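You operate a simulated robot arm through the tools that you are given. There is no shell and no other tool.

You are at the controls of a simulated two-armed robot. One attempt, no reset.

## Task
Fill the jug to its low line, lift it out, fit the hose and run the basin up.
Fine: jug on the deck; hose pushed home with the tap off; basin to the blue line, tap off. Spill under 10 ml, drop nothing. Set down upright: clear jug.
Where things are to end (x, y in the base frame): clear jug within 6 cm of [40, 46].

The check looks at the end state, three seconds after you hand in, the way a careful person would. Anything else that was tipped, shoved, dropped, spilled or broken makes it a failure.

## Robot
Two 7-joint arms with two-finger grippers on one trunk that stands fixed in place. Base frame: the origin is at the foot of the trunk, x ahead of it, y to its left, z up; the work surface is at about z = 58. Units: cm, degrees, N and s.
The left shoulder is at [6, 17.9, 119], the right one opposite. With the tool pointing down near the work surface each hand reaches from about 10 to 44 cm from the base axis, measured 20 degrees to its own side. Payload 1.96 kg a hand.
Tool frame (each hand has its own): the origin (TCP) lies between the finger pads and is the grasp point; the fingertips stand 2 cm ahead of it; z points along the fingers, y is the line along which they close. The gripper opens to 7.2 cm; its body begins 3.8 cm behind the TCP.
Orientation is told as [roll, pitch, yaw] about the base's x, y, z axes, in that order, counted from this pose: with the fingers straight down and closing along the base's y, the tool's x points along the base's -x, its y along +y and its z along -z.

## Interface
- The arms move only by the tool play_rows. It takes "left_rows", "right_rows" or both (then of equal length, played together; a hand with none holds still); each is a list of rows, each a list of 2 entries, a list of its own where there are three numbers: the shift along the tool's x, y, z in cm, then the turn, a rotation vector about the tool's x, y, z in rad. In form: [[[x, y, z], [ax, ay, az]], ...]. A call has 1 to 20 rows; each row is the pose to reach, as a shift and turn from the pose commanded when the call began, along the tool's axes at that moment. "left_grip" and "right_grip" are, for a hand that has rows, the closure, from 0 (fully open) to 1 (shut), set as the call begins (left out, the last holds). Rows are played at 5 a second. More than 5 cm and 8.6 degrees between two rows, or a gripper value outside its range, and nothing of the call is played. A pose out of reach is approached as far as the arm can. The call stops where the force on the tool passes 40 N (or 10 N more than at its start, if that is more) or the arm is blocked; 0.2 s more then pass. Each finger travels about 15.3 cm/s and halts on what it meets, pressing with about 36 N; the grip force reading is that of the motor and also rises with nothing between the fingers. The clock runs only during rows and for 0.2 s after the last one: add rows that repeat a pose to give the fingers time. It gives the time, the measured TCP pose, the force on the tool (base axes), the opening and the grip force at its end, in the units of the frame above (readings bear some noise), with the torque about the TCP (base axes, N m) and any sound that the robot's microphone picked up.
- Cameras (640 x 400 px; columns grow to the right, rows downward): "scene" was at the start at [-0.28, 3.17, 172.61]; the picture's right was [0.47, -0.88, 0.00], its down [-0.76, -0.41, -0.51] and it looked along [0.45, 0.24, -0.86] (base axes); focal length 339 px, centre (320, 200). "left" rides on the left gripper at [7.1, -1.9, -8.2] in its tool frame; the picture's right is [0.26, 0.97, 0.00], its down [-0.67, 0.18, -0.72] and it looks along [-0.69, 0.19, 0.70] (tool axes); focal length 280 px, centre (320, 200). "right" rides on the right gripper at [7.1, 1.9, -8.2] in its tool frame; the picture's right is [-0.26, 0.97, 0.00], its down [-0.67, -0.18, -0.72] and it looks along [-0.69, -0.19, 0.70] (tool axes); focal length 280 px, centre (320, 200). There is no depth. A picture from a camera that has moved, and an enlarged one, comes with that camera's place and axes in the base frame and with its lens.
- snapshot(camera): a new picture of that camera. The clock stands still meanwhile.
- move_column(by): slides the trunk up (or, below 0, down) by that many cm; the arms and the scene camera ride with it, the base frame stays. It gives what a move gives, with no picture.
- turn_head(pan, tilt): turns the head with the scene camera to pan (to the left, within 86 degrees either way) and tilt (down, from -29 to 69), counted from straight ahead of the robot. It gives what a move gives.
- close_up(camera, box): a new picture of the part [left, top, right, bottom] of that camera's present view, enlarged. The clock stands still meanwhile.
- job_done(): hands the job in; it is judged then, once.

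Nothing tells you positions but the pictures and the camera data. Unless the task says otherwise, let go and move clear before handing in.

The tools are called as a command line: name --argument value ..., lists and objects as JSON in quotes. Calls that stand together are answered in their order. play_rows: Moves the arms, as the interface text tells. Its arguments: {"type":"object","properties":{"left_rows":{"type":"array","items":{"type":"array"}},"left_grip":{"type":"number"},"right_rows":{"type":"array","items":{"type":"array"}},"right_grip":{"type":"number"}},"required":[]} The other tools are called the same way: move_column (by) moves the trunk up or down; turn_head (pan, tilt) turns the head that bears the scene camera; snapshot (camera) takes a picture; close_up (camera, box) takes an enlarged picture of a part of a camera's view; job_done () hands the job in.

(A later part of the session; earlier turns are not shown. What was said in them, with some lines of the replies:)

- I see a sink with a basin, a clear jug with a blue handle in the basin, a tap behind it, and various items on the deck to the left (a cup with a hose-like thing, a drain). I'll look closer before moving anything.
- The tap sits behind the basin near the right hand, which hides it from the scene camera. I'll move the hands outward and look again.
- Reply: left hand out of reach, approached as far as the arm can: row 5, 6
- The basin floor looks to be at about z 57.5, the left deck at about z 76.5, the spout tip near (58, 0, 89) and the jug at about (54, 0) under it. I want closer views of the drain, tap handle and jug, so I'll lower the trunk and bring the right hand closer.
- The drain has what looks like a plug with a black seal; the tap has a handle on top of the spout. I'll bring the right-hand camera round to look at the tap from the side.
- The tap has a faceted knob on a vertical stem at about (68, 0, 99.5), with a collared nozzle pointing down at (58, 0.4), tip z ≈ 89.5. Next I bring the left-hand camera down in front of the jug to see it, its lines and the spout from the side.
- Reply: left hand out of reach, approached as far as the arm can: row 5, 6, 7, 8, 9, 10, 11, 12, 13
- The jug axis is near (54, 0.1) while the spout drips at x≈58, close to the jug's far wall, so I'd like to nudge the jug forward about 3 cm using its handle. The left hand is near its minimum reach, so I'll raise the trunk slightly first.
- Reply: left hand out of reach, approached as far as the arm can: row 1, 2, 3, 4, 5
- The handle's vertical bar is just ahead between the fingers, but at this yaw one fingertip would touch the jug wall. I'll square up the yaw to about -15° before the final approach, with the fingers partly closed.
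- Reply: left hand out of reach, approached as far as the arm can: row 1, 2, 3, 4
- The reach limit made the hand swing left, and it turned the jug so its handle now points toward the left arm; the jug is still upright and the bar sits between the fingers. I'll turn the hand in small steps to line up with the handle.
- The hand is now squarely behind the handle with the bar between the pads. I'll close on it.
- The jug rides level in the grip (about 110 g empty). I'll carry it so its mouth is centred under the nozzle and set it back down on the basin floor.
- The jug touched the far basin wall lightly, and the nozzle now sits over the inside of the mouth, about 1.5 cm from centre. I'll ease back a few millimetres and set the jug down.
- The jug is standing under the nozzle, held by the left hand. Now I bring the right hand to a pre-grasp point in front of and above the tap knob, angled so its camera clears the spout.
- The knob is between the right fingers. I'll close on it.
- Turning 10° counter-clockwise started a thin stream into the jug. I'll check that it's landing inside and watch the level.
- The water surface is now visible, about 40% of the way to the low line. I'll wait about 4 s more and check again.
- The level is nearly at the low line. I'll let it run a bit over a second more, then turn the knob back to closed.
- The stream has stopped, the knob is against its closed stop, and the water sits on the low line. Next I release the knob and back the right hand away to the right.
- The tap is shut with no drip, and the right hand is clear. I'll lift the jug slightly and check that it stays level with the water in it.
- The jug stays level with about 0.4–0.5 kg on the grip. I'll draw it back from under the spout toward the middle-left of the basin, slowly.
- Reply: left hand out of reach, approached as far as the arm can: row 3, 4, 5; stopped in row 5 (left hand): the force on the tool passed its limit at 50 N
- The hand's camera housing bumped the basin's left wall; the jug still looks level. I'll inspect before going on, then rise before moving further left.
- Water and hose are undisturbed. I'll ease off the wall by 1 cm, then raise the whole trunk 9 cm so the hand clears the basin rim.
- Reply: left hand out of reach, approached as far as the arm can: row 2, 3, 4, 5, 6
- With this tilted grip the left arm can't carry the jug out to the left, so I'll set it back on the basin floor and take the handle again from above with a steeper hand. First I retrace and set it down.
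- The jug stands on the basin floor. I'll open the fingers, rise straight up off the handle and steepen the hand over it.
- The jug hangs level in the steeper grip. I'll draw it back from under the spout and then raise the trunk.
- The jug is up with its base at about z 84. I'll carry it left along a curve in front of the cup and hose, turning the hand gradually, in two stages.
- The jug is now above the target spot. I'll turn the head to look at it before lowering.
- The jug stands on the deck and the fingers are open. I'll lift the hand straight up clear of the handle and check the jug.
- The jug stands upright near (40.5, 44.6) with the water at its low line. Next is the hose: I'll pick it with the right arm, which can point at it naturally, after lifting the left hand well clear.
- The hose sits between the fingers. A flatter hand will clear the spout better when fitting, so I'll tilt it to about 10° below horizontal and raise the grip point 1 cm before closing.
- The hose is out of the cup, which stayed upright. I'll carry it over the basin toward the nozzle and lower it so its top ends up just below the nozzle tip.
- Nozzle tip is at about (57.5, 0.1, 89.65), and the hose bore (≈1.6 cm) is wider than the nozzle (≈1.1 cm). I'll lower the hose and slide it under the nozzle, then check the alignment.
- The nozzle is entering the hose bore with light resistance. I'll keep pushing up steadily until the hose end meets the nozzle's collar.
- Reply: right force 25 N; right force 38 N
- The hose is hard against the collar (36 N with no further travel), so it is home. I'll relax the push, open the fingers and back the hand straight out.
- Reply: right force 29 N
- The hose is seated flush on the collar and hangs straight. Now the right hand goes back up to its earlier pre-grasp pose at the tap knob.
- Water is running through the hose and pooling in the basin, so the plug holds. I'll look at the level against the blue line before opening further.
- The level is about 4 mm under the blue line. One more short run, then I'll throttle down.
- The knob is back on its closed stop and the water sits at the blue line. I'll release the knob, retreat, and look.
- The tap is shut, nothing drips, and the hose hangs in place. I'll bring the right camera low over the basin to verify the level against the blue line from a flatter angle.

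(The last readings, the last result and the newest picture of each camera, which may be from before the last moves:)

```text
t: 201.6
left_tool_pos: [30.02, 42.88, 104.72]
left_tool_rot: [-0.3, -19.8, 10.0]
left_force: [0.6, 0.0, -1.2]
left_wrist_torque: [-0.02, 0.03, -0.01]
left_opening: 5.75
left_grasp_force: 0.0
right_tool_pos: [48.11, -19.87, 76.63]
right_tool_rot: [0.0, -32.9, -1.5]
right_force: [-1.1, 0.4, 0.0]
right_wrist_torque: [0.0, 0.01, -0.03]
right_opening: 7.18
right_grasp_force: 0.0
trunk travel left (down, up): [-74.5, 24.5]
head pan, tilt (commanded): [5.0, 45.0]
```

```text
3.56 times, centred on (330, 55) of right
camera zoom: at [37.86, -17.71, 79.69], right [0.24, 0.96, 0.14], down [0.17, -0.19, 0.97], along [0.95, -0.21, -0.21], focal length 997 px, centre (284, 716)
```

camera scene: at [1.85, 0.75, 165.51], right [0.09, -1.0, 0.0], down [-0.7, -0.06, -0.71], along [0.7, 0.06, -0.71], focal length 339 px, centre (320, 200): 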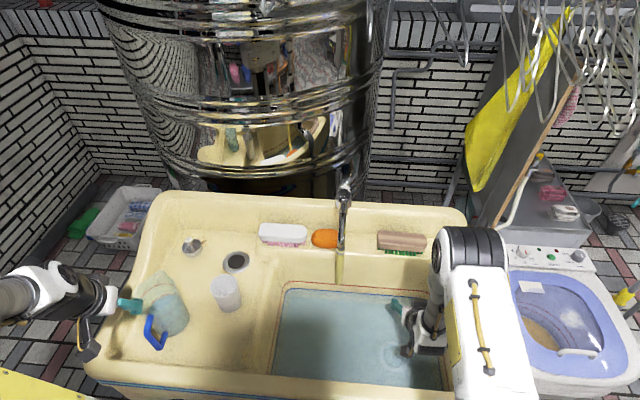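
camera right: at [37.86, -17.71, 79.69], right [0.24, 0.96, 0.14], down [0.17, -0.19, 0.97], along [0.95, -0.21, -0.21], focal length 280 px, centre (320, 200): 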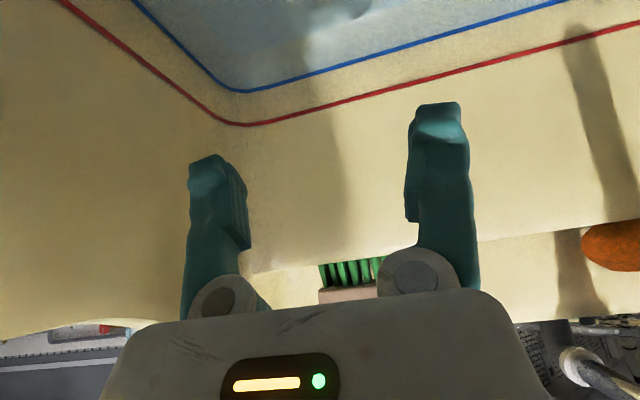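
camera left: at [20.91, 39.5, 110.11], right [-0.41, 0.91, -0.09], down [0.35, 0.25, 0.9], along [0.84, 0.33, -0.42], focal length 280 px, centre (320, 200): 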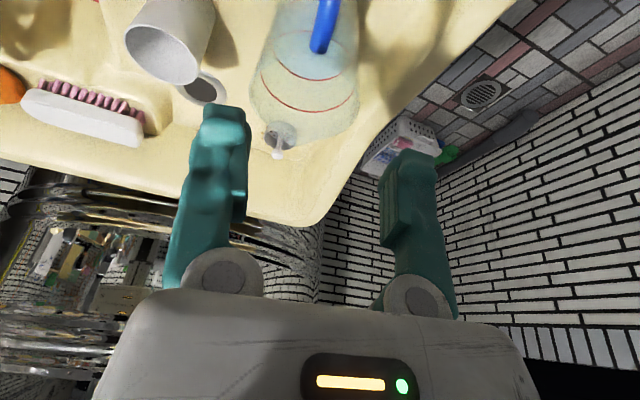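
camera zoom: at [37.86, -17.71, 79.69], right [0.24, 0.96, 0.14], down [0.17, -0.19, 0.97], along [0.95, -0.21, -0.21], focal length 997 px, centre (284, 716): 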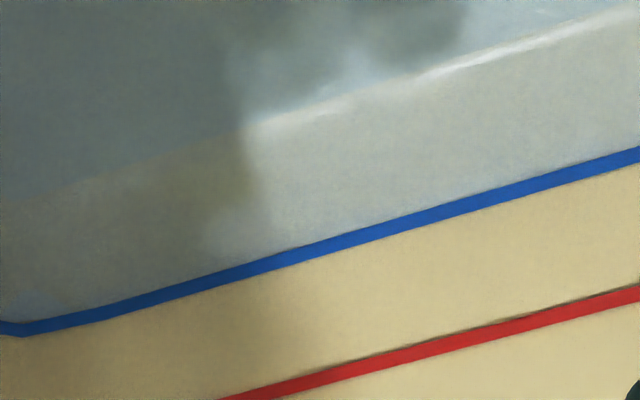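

close_up --camera "right" --box '[330, 30, 380, 80]'

close_up --camera "right" --box '[220, 60, 270, 130]'

```text
8.00 times, centred on (355, 55) of right
camera zoom: at [37.86, -17.71, 79.69], right [0.24, 0.96, 0.14], down [0.17, -0.19, 0.97], along [0.95, -0.21, -0.21], focal length 2243 px, centre (40, 1360)
```

zoom: 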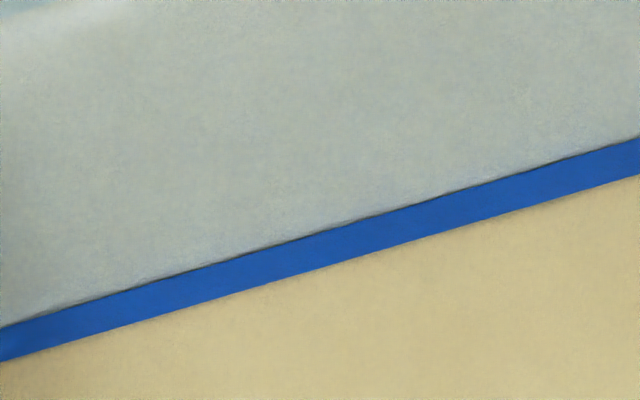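

```text
5.71 times, centred on (245, 95) of right
camera zoom: at [37.86, -17.71, 79.69], right [0.24, 0.96, 0.14], down [0.17, -0.19, 0.97], along [0.95, -0.21, -0.21], focal length 1602 px, centre (749, 800)
```

zoom: 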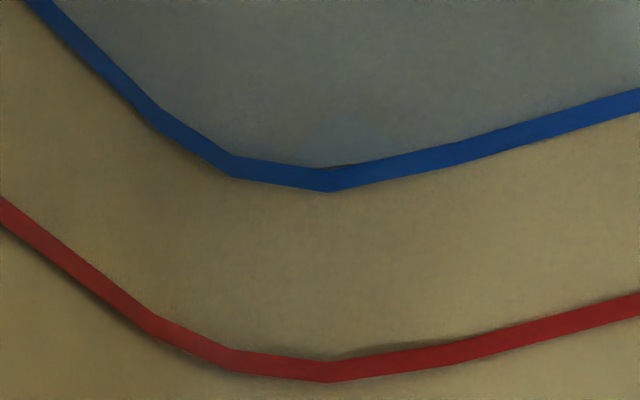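

From the flatter view the water is at the lower edge of the blue band, roughly 3 mm under its centre. I'll take the knob once more for a short top-up so the level sits on the line.

play_rows --right_rows '[[[-2.45, 0, -3.78], [0, 0, 0]], [[-4.9, 0, -7.55], [0, 0, 0]], [[-7.36, 0, -11.33], [0, 0, 0]], [[-9.81, 0, -15.1], [0, 0, 0]], [[-12.26, 0, -18.88], [0, -0.131, 0]], [[-14.7, 0.5, -22.65], [0, -0.262, 0]], [[-17.26, 3.54, -23.98], [0, -0.262, 0]], [[-19.54, 7.6, -23.1], [0, -0.262, 0]], [[-21.81, 11.48, -21.63], [0, -0.262, 0]], [[-23.97, 15.35, -19.62], [-0.007, -0.262, -0.011]], [[-26.08, 19.13, -17.54], [-0.014, -0.262, -0.022]], [[-26.37, 20.1, -17.12], [-0.014, -0.262, -0.022]], [[-26.37, 20.1, -17.12], [-0.014, -0.262, -0.022]]]'

snapshot --camera "right"

close_up --camera "scene" --box '[285, 282, 315, 300]'

```text
t: 204.4
left_tool_pos: [29.99, 42.97, 104.69]
left_tool_rot: [-0.3, -19.9, 10.0]
left_force: [-0.6, 0.5, -0.1]
left_wrist_torque: [0.01, 0.03, 0.0]
left_opening: 5.75
left_grasp_force: 0.1
right_tool_pos: [61.2, -0.33, 105.54]
right_tool_rot: [-0.3, -48.0, 0.2]
right_force: [-0.1, 0.1, 0.5]
right_wrist_torque: [-0.03, 0.02, -0.01]
right_opening: 7.2
right_grasp_force: 0.1
trunk travel left (down, up): [-74.5, 24.5]
head pan, tilt (commanded): [5.0, 45.0]
```

```text
taken
camera right: at [50.54, 1.71, 105.7], right [0.17, 0.97, 0.19], down [-0.08, -0.18, 0.98], along [0.98, -0.19, 0.05], focal length 280 px, centre (320, 200)
```

right: 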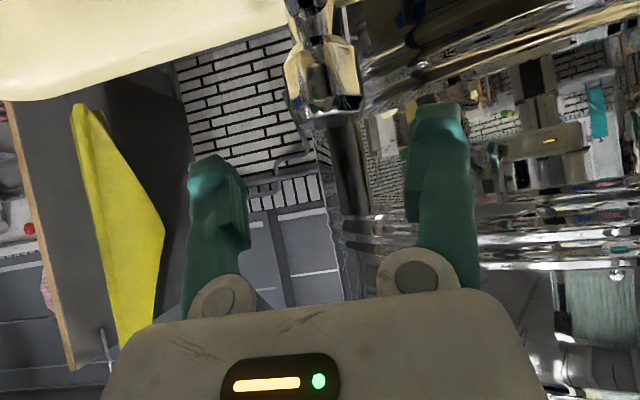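

```text
16.00 times, centred on (300, 291) of scene
camera zoom: at [1.93, 0.7, 165.51], right [0.09, -1.0, 0.0], down [-0.7, -0.06, -0.71], along [0.7, 0.06, -0.71], focal length 5422 px, centre (640, -1256)
```

zoom: 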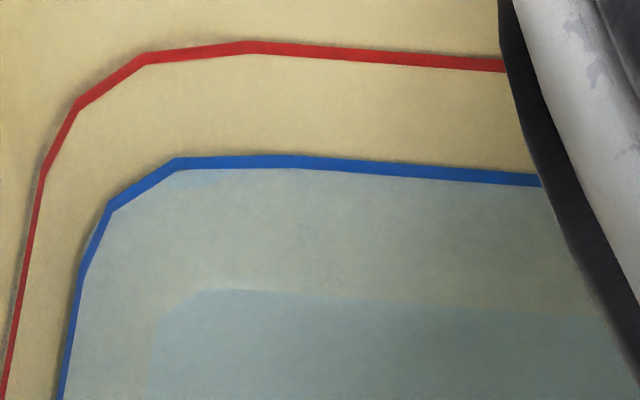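

play_rows --right_rows '[[[0, 0.1, 2], [0, 0, 0]], [[0, 0.2, 4], [0, 0, 0]], [[0.05, 0.2, 6], [0, 0, 0]], [[0.08, 0.2, 7.5], [0, 0, 0]], [[0.08, 0.2, 9.0], [0, 0, 0]], [[0.08, 0.2, 9.0], [0, 0, 0]]]'

play_rows --right_rows '[[[0, 0, 0], [0, 0, 0]], [[0, 0, 0], [0, 0, 0]], [[0, 0, 0], [0, 0, 0]]]' --right_grip 1.0

snapshot --camera "right"

```text
t: 205.8
left_tool_pos: [29.94, 42.98, 104.76]
left_tool_rot: [-0.3, -19.7, 10.0]
left_force: [-0.3, -0.5, -1.1]
left_wrist_torque: [-0.03, 0.02, 0.0]
left_opening: 5.77
left_grasp_force: 0.1
right_tool_pos: [67.96, 0.2, 99.37]
right_tool_rot: [-0.3, -48.0, 0.3]
right_force: [-0.4, 0.1, 0.1]
right_wrist_torque: [-0.01, 0.0, 0.0]
right_opening: 7.22
right_grasp_force: 0.0
trunk travel left (down, up): [-74.5, 24.5]
head pan, tilt (commanded): [5.0, 45.0]
```

```text
t: 206.6
left_tool_pos: [29.93, 42.88, 104.9]
left_tool_rot: [-0.1, -19.8, 9.9]
left_force: [0.3, -0.9, 0.4]
left_wrist_torque: [0.03, 0.0, 0.01]
left_opening: 5.78
left_grasp_force: 0.0
right_tool_pos: [68.1, -0.04, 99.28]
right_tool_rot: [-0.3, -48.0, 0.2]
right_force: [0.0, -7.1, -0.5]
right_wrist_torque: [-0.47, -0.76, 0.0]
right_opening: 4.76
right_grasp_force: 40.5
trunk travel left (down, up): [-74.5, 24.5]
head pan, tilt (commanded): [5.0, 45.0]
```

```text
taken
camera right: at [57.31, 1.94, 99.56], right [0.18, 0.97, 0.19], down [-0.08, -0.18, 0.98], along [0.98, -0.19, 0.05], focal length 280 px, centre (320, 200)
```

right: 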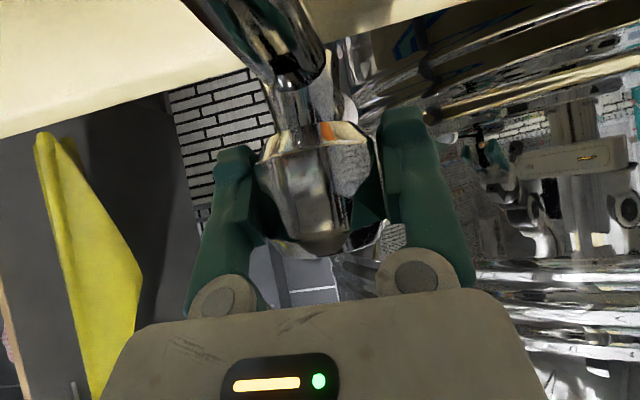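

play_rows --right_rows '[[[0, 0, 0], [-0.0865, 0, -0.0779]], [[0, 0, 0], [-0.173, 0, -0.1557]], [[0, 0, 0], [-0.2594, 0, -0.2335]], [[0, 0, 0], [-0.2594, 0, -0.2335]], [[0, 0, 0], [-0.2594, 0, -0.2335]], [[0, 0, 0], [-0.2594, 0, -0.2335]], [[0, 0, 0], [-0.2594, 0, -0.2335]], [[0, 0, 0], [-0.2594, 0, -0.2335]], [[0, 0, 0], [-0.2594, 0, -0.2335]], [[0, 0, 0], [-0.2594, 0, -0.2335]], [[0, 0, 0], [-0.2594, 0, -0.2335]], [[0, 0, 0], [-0.2594, 0, -0.2335]], [[0, 0, 0], [-0.2594, 0, -0.2335]], [[0, 0, 0], [-0.2594, 0, -0.2335]], [[0, 0, 0], [-0.2594, 0, -0.2335]], [[0, 0, 0], [-0.2594, 0, -0.2335]]]'

close_up --camera "scene" --box '[285, 282, 315, 300]'

close_up --camera "scene" --box '[345, 282, 375, 300]'

```text
t: 210.0
left_tool_pos: [29.96, 42.79, 104.8]
left_tool_rot: [-0.2, -19.7, 10.0]
left_force: [0.2, 0.2, 0.0]
left_wrist_torque: [0.0, 0.01, -0.03]
left_opening: 5.75
left_grasp_force: 0.1
right_tool_pos: [68.03, 0.06, 99.38]
right_tool_rot: [-0.2, -48.0, 20.2]
right_force: [-1.4, -4.7, 1.4]
right_wrist_torque: [0.16, 0.06, 0.04]
right_opening: 4.8
right_grasp_force: 40.0
trunk travel left (down, up): [-74.5, 24.5]
head pan, tilt (commanded): [5.0, 45.0]
```

```text
16.00 times, centred on (300, 291) of scene
camera zoom: at [1.86, 0.57, 165.52], right [0.09, -1.0, 0.0], down [-0.7, -0.06, -0.71], along [0.7, 0.06, -0.71], focal length 5422 px, centre (640, -1256)
```

zoom: 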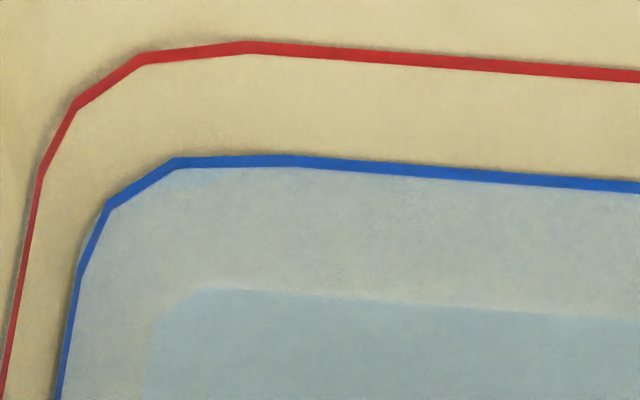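

```text
16.00 times, centred on (360, 291) of scene
camera zoom: at [1.86, 0.57, 165.52], right [0.09, -1.0, 0.0], down [-0.7, -0.06, -0.71], along [0.7, 0.06, -0.71], focal length 5422 px, centre (-320, -1256)
```

zoom: 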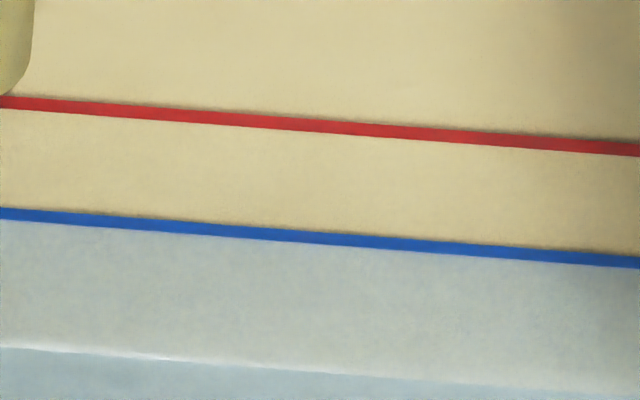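

play_rows --right_rows '[[[0, 0, 0], [0, 0, 0]], [[0, 0, 0], [0, 0, 0]], [[0, 0, 0], [0, 0, 0]], [[0, 0, 0], [0, 0, 0]], [[0, 0, 0], [0, 0, 0]], [[0, 0, 0], [0, 0, 0]], [[0, 0, 0], [0, 0, 0]], [[0, 0, 0], [0, 0, 0]], [[0, 0, 0], [0, 0, 0]], [[0, 0, 0], [0, 0, 0]], [[0, 0, 0], [0, 0, 0]], [[0, 0, 0], [0, 0, 0]], [[0, 0, 0], [0, 0, 0]], [[0, 0, 0], [0, 0, 0]], [[0, 0, 0], [0, 0, 0]], [[0, 0, 0], [0, 0, 0]], [[0, 0, 0], [0, 0, 0]], [[0, 0, 0], [0, 0, 0]], [[0, 0, 0], [0, 0, 0]], [[0, 0, 0], [0, 0, 0]]]'

close_up --camera "scene" --box '[285, 282, 315, 300]'

close_up --camera "scene" --box '[345, 282, 375, 300]'

```text
t: 214.2
left_tool_pos: [29.95, 42.85, 104.88]
left_tool_rot: [-0.2, -19.8, 10.0]
left_force: [-0.5, 0.0, -0.3]
left_wrist_torque: [0.0, -0.05, -0.01]
left_opening: 5.77
left_grasp_force: 0.2
right_tool_pos: [68.04, -0.03, 99.38]
right_tool_rot: [-0.1, -47.9, 20.2]
right_force: [-3.6, -5.4, -1.3]
right_wrist_torque: [0.11, -0.06, -0.05]
right_opening: 4.75
right_grasp_force: 40.2
trunk travel left (down, up): [-74.5, 24.5]
head pan, tilt (commanded): [5.0, 45.0]
```

```text
16.00 times, centred on (300, 291) of scene
camera zoom: at [1.84, 0.56, 165.51], right [0.09, -1.0, 0.0], down [-0.7, -0.06, -0.71], along [0.7, 0.06, -0.71], focal length 5422 px, centre (640, -1256)
```

zoom: 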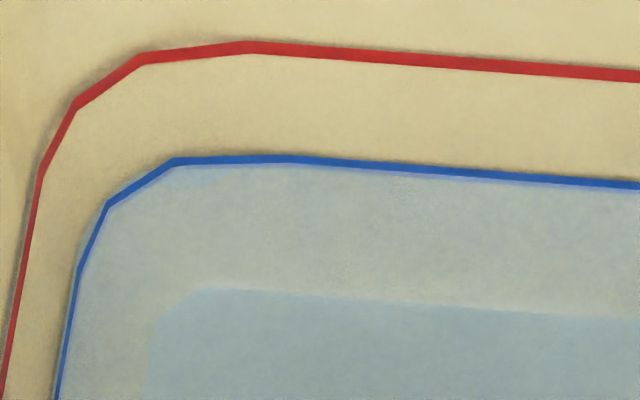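

```text
16.00 times, centred on (360, 291) of scene
camera zoom: at [1.84, 0.56, 165.51], right [0.09, -1.0, 0.0], down [-0.7, -0.06, -0.71], along [0.7, 0.06, -0.71], focal length 5422 px, centre (-320, -1256)
```

zoom: 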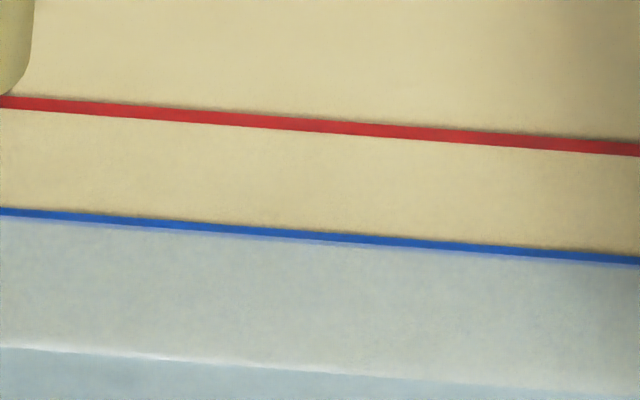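

The blue band is now about 40% submerged. Half a second more and then close firmly.

play_rows --right_rows '[[[0, 0, 0], [0, 0, 0]], [[0, 0, 0], [0, 0, 0]], [[0, 0, 0], [0, 0, 0]], [[0, 0, 0], [0.0865, 0, 0.0779]], [[0, 0, 0], [0.173, 0, 0.1557]], [[0, 0, 0], [0.2594, 0, 0.2335]], [[0, 0, 0], [0.2788, 0, 0.251]], [[0, 0, 0], [0.2788, 0, 0.251]], [[0, 0, 0], [0.2788, 0, 0.251]]]'

close_up --camera "scene" --box '[285, 282, 315, 300]'

```text
t: 216.2
left_tool_pos: [29.97, 42.91, 104.81]
left_tool_rot: [-0.3, -19.9, 10.0]
left_force: [1.2, -0.2, 0.3]
left_wrist_torque: [0.0, 0.02, 0.02]
left_opening: 5.77
left_grasp_force: 0.1
right_tool_pos: [68.11, -0.1, 99.42]
right_tool_rot: [-0.2, -48.1, -1.3]
right_force: [-1.5, -4.3, 8.1]
right_wrist_torque: [-0.02, -0.06, 0.65]
right_opening: 4.79
right_grasp_force: 40.3
trunk travel left (down, up): [-74.5, 24.5]
head pan, tilt (commanded): [5.0, 45.0]
```

```text
16.00 times, centred on (300, 291) of scene
camera zoom: at [1.72, 0.6, 165.52], right [0.09, -1.0, 0.0], down [-0.7, -0.06, -0.71], along [0.71, 0.06, -0.71], focal length 5422 px, centre (640, -1256)
```

zoom: 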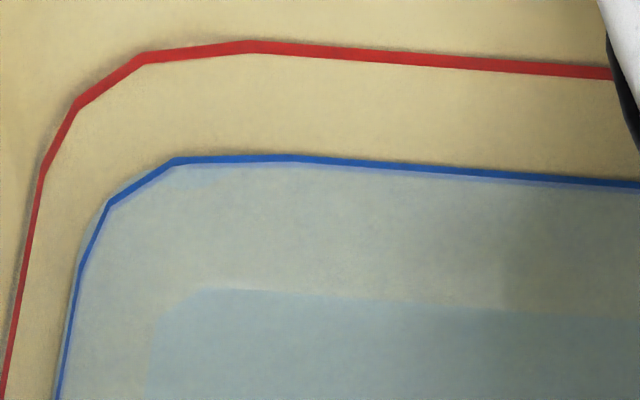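

play_rows --right_rows '[[[0, 0, 0], [0.0195, 0, 0.0175]], [[0, 0, 0], [0.0195, 0, 0.0175]]]'

play_rows --right_rows '[[[0, 0, 0], [0, 0, 0]], [[0, 0, 0], [0, 0, 0]], [[0, 0, 0], [0, 0, 0]], [[0, 0, -2], [0, 0, 0]], [[0, 0, -5], [0, 0, 0]], [[0, 0, -9], [0, 0, 0]], [[0.5, -3.5, -11], [0, 0, 0]], [[1, -8, -12], [0, 0, 0]], [[1.5, -12.5, -13], [0, 0, 0]], [[2, -17, -14], [0, 0, 0]]]' --right_grip 0

snapshot --camera "scene"

close_up --camera "scene" --box '[290, 170, 390, 310]'

close_up --camera "scene" --box '[345, 282, 375, 300]'

```text
t: 216.8
left_tool_pos: [29.84, 42.97, 104.78]
left_tool_rot: [-0.3, -19.9, 10.0]
left_force: [0.0, 0.3, 0.5]
left_wrist_torque: [0.01, -0.01, -0.02]
left_opening: 5.76
left_grasp_force: 0.1
right_tool_pos: [67.95, -0.05, 99.57]
right_tool_rot: [-0.2, -48.2, -2.9]
right_force: [-3.3, -3.1, 7.4]
right_wrist_torque: [0.34, -0.49, 0.98]
right_opening: 4.79
right_grasp_force: 40.2
trunk travel left (down, up): [-74.5, 24.5]
head pan, tilt (commanded): [5.0, 45.0]
```

```text
t: 219.0
left_tool_pos: [29.99, 42.88, 104.9]
left_tool_rot: [-0.2, -19.8, 10.0]
left_force: [-0.8, -0.4, 0.7]
left_wrist_torque: [0.03, 0.02, 0.0]
left_opening: 5.76
left_grasp_force: 0.1
right_tool_pos: [55.09, -16.56, 107.27]
right_tool_rot: [-0.2, -47.9, -2.7]
right_force: [-0.3, 0.2, 0.3]
right_wrist_torque: [0.02, 0.01, 0.02]
right_opening: 7.19
right_grasp_force: 0.0
trunk travel left (down, up): [-74.5, 24.5]
head pan, tilt (commanded): [5.0, 45.0]
```

```text
taken
camera scene: at [1.85, 0.43, 165.51], right [0.09, -1.0, 0.0], down [-0.7, -0.06, -0.71], along [0.7, 0.06, -0.71], focal length 339 px, centre (320, 200)
```

scene: 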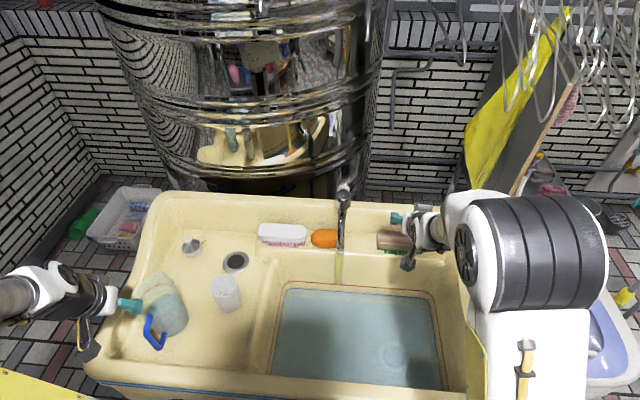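

```text
2.86 times, centred on (340, 240) of scene
camera zoom: at [1.85, 0.43, 165.51], right [0.09, -1.0, 0.0], down [-0.7, -0.06, -0.71], along [0.7, 0.06, -0.71], focal length 968 px, centre (263, 86)
```

zoom: 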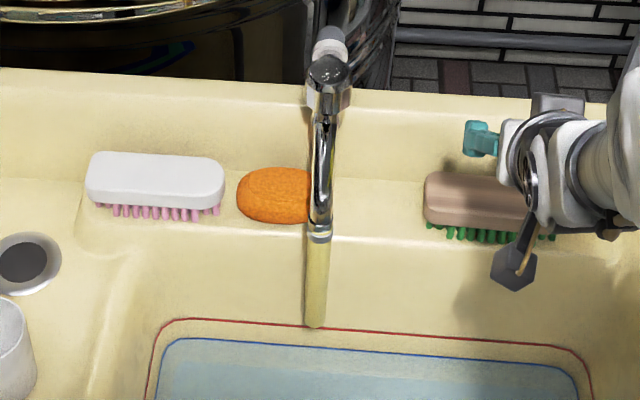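

```text
16.00 times, centred on (360, 291) of scene
camera zoom: at [1.85, 0.43, 165.51], right [0.09, -1.0, 0.0], down [-0.7, -0.06, -0.71], along [0.7, 0.06, -0.71], focal length 5422 px, centre (-320, -1256)
```

zoom: 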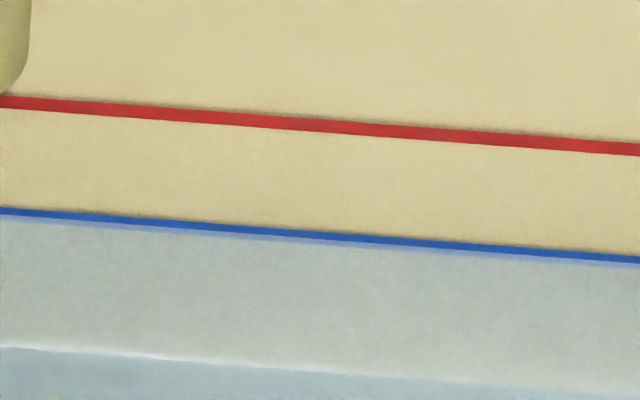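

snapshot --camera "left"

close_up --camera "left" --box '[240, 0, 370, 160]'

close_up --camera "scene" --box '[120, 260, 220, 360]'

close_up --camera "scene" --box '[310, 220, 370, 280]'

```text
taken
camera left: at [20.85, 39.32, 110.19], right [-0.41, 0.91, -0.09], down [0.35, 0.25, 0.9], along [0.84, 0.34, -0.42], focal length 280 px, centre (320, 200)
```

left: 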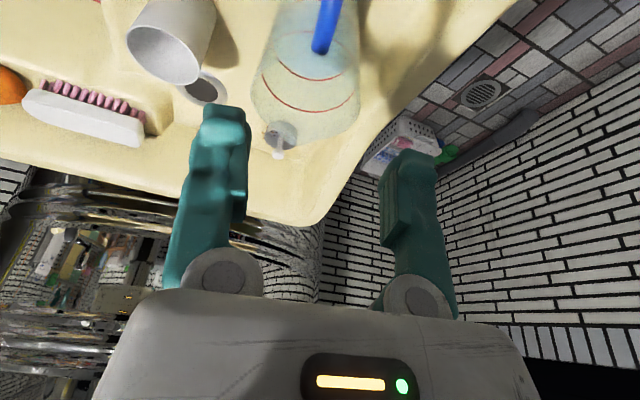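

```text
2.50 times, centred on (305, 80) of left
camera zoom: at [20.85, 39.32, 110.19], right [-0.41, 0.91, -0.09], down [0.35, 0.25, 0.9], along [0.84, 0.34, -0.42], focal length 701 px, centre (358, 500)
```

zoom: 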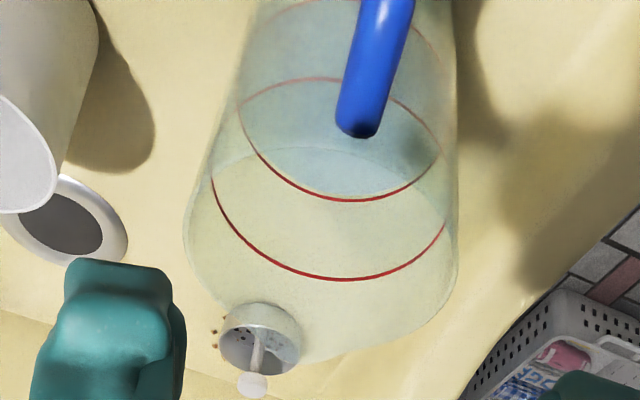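

```text
4.00 times, centred on (170, 310) of scene
camera zoom: at [1.85, 0.43, 165.51], right [0.09, -1.0, 0.0], down [-0.7, -0.06, -0.71], along [0.7, 0.06, -0.71], focal length 1355 px, centre (920, -240)
```

zoom: 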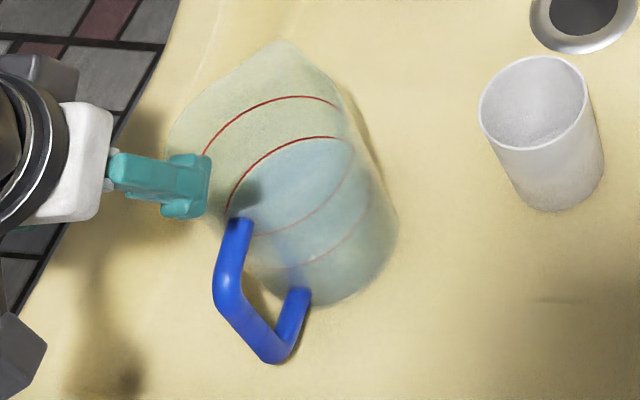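

```text
6.67 times, centred on (340, 250) of scene
camera zoom: at [1.85, 0.43, 165.51], right [0.09, -1.0, 0.0], down [-0.7, -0.06, -0.71], along [0.7, 0.06, -0.71], focal length 2259 px, centre (187, -133)
```

zoom: 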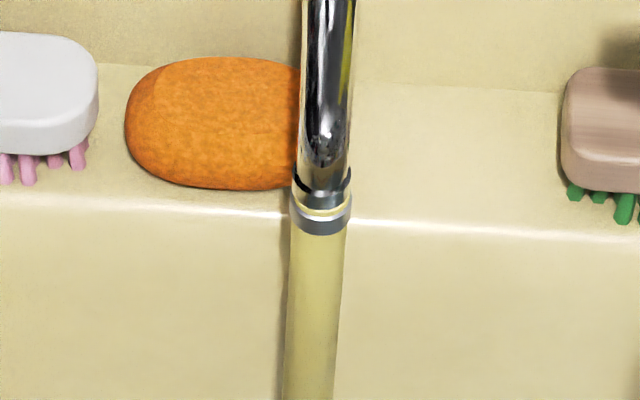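

The basin level is on the blue line, the jug's water is on its low line, and nothing is running. I'll take one closer look at the hose joint and nozzle with the right camera.

play_rows --right_rows '[[[0, 0, 0], [-0.102, 0, -0.092]], [[0, 0, 0], [-0.204, 0, -0.184]], [[0, 0, 0], [-0.306, 0, -0.275]], [[0, 0, 0], [-0.408, 0, -0.367]], [[0, 0, 0], [-0.51, 0, -0.459]], [[0, 0, 0], [-0.611, 0, -0.55]], [[0, 0, 0], [-0.713, 0, -0.642]], [[0, 0, 0], [-0.713, 0, -0.642]]]'

snapshot --camera "right"

```text
t: 220.8
left_tool_pos: [29.89, 43.03, 104.82]
left_tool_rot: [-0.3, -19.9, 10.0]
left_force: [0.7, 0.2, -0.3]
left_wrist_torque: [0.0, 0.01, -0.03]
left_opening: 5.78
left_grasp_force: 0.1
right_tool_pos: [55.43, -16.33, 107.41]
right_tool_rot: [-0.3, -48.0, 52.3]
right_force: [0.1, 0.0, -1.3]
right_wrist_torque: [-0.02, 0.01, -0.03]
right_opening: 7.2
right_grasp_force: 0.1
trunk travel left (down, up): [-74.5, 24.5]
head pan, tilt (commanded): [5.0, 45.0]
```

```text
taken
camera right: at [47.31, -23.68, 107.54], right [-0.65, 0.73, 0.19], down [0.09, -0.17, 0.98], along [0.75, 0.66, 0.04], focal length 280 px, centre (320, 200)
```

right: 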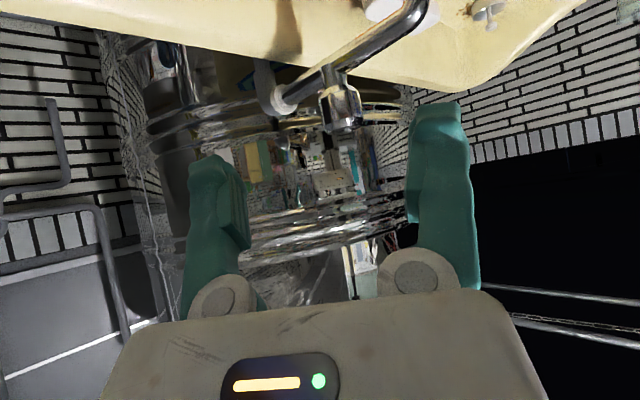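

play_rows --right_rows '[[[2.5, 0, 2.2], [0, 0, 0]], [[5, 0, 4.5], [0, 0, 0]], [[7.43, 0, 6.69], [0, 0, 0]], [[9, 0, 8.1], [0, 0, 0]], [[9, 0, 8.1], [0, 0, 0]]]'

snapshot --camera "right"

close_up --camera "right" --box '[340, 0, 460, 110]'

```text
t: 222.0
left_tool_pos: [29.91, 43.1, 104.8]
left_tool_rot: [-0.3, -19.9, 10.0]
left_force: [0.4, -0.5, -0.3]
left_wrist_torque: [0.02, -0.02, 0.0]
left_opening: 5.76
left_grasp_force: 0.1
right_tool_pos: [55.67, -16.43, 95.04]
right_tool_rot: [-0.2, -47.9, 52.2]
right_force: [-0.6, 0.4, -0.5]
right_wrist_torque: [0.03, -0.02, 0.0]
right_opening: 7.22
right_grasp_force: 0.0
trunk travel left (down, up): [-74.5, 24.5]
head pan, tilt (commanded): [5.0, 45.0]
```

```text
taken
camera right: at [47.53, -23.75, 95.35], right [-0.65, 0.73, 0.19], down [0.09, -0.17, 0.98], along [0.75, 0.66, 0.04], focal length 280 px, centre (320, 200)
```

right: 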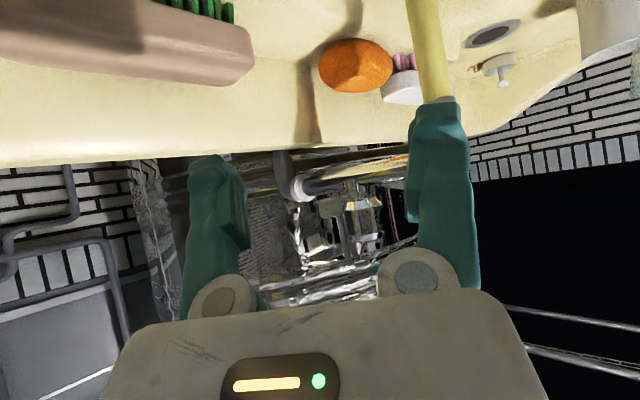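

```text
3.64 times, centred on (400, 55) of right
camera zoom: at [47.53, -23.75, 95.35], right [-0.65, 0.73, 0.19], down [0.09, -0.17, 0.98], along [0.75, 0.66, 0.04], focal length 1020 px, centre (29, 727)
```

zoom: 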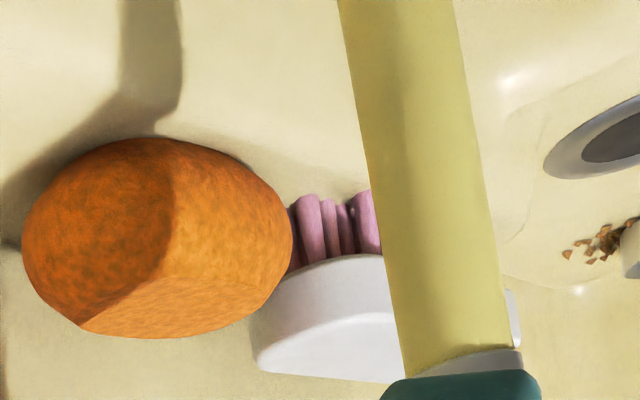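

play_rows --right_rows '[[[-1.9, 0, -1.7], [0, 0, 0]], [[-3.9, 0, -3.5], [0, 0, 0]], [[-3.9, 0, -3.5], [0, 0, 0]]]'

close_up --camera "right" --box '[370, 10, 470, 110]'

```text
t: 222.8
left_tool_pos: [29.97, 43.01, 104.75]
left_tool_rot: [-0.3, -19.8, 9.9]
left_force: [0.3, 0.0, -0.6]
left_wrist_torque: [0.0, -0.01, -0.01]
left_opening: 5.75
left_grasp_force: 0.0
right_tool_pos: [55.76, -16.66, 100.45]
right_tool_rot: [-0.1, -47.8, 52.1]
right_force: [-0.4, 0.3, 0.2]
right_wrist_torque: [0.0, 0.03, -0.01]
right_opening: 7.2
right_grasp_force: 0.1
trunk travel left (down, up): [-74.5, 24.5]
head pan, tilt (commanded): [5.0, 45.0]
```

```text
4.00 times, centred on (420, 60) of right
camera zoom: at [47.52, -23.95, 100.72], right [-0.65, 0.73, 0.19], down [0.1, -0.17, 0.98], along [0.75, 0.66, 0.04], focal length 1122 px, centre (-80, 760)
```

zoom: 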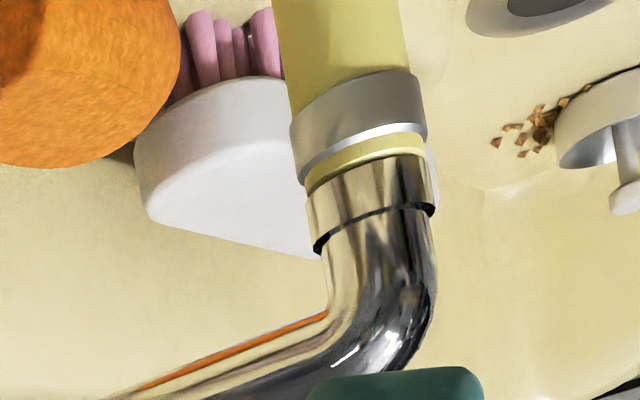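

The hose end is flush against the collar with no gap. I'll raise both hands clear and take a last overall look.

play_rows --right_rows '[[[-2, 0, -1.8], [0, 0, 0]], [[-4, 0, -3.6], [0, 0, 0]], [[-6, 0, -5.4], [0, 0, 0]], [[-6, 0, -5.4], [0, 0, 0]], [[-6, 0, -5.4], [0, 0, 0]]]' --left_rows '[[[-0.7, 0, -1.9], [0, 0, 0]], [[-1.4, 0, -3.8], [0, 0, 0]], [[-2, 0, -5.6], [0, 0, 0]], [[-2, 0, -5.6], [0, 0, 0]], [[-2, 0, -5.6], [0, 0, 0]]]'

snapshot --camera "scene"

close_up --camera "scene" --box '[285, 282, 315, 300]'

close_up --camera "scene" --box '[90, 190, 290, 390]'

```text
t: 224.0
left_tool_pos: [29.95, 42.95, 110.72]
left_tool_rot: [-0.3, -19.9, 9.9]
left_force: [0.6, 0.3, -0.3]
left_wrist_torque: [0.0, 0.0, -0.03]
left_opening: 5.77
left_grasp_force: 0.1
right_tool_pos: [55.59, -16.45, 108.57]
right_tool_rot: [-0.1, -47.8, 52.1]
right_force: [-0.7, 0.1, -0.6]
right_wrist_torque: [0.03, 0.04, 0.04]
right_opening: 7.21
right_grasp_force: 0.1
trunk travel left (down, up): [-74.5, 24.5]
head pan, tilt (commanded): [5.0, 45.0]
```

```text
taken
camera scene: at [1.91, 0.69, 165.51], right [0.09, -1.0, 0.0], down [-0.7, -0.06, -0.71], along [0.7, 0.06, -0.71], focal length 339 px, centre (320, 200)
```

scene: 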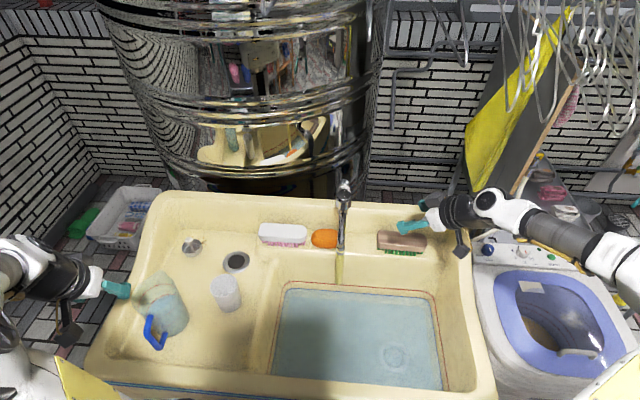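

```text
16.00 times, centred on (300, 291) of scene
camera zoom: at [1.91, 0.69, 165.51], right [0.09, -1.0, 0.0], down [-0.7, -0.06, -0.71], along [0.7, 0.06, -0.71], focal length 5422 px, centre (640, -1256)
```

zoom: 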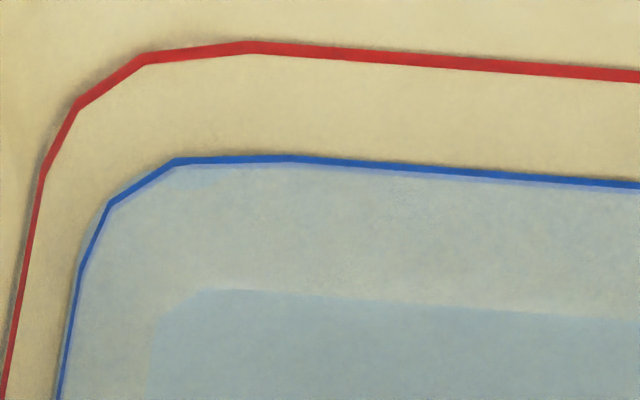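

```text
2.00 times, centred on (190, 290) of scene
camera zoom: at [1.91, 0.69, 165.51], right [0.09, -1.0, 0.0], down [-0.7, -0.06, -0.71], along [0.7, 0.06, -0.71], focal length 678 px, centre (580, 20)
```

zoom: 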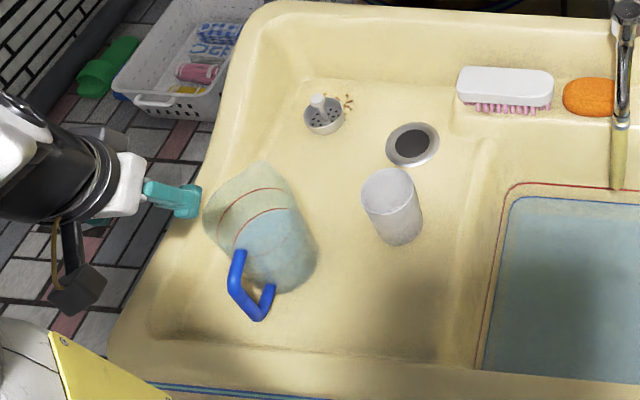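

The jug stands upright near (40.5, 44.5) with its water on the low line. The hose is home, the tap is off, the basin is at the blue line, and the cup, brushes and sponge are undisturbed. Both hands are empty and clear, so I'm handing in.

job_done

```text
The job is handed in.
```

I've handed the job in; I haven't seen the check's result. This is how things stood at my last look:

- **Jug:** it is upright on the deck at about (40.5, 44.5), about 1.6 cm from the target, with its water on the low line.
- **Hose:** it is pushed hard against the nozzle's collar, with no visible gap. I fitted it with the tap off.
- **Basin:** the water sits about halfway up the blue band. The tap is on its closed stop and nothing was dripping.
- **Spills and other items:** I saw no spilled water and dropped nothing. The cup, brushes, sponge and strainer were undisturbed in the last picture.

Two bumps happened along the way:

- **Early reach limit:** the left hand hit its reach limit, swung left and turned the empty jug. The jug stayed upright, and I carried on from there.
- **First lift-out:** with the filled jug in hand, the left hand's camera housing knocked the basin wall and set off the force stop. I set the jug down again and re-gripped it, and the water level looked unchanged.

I also ran the tap a second time with the hose on. The first fill had stopped about 3 mm under the centre of the blue line, so I topped it up and closed the tap again.
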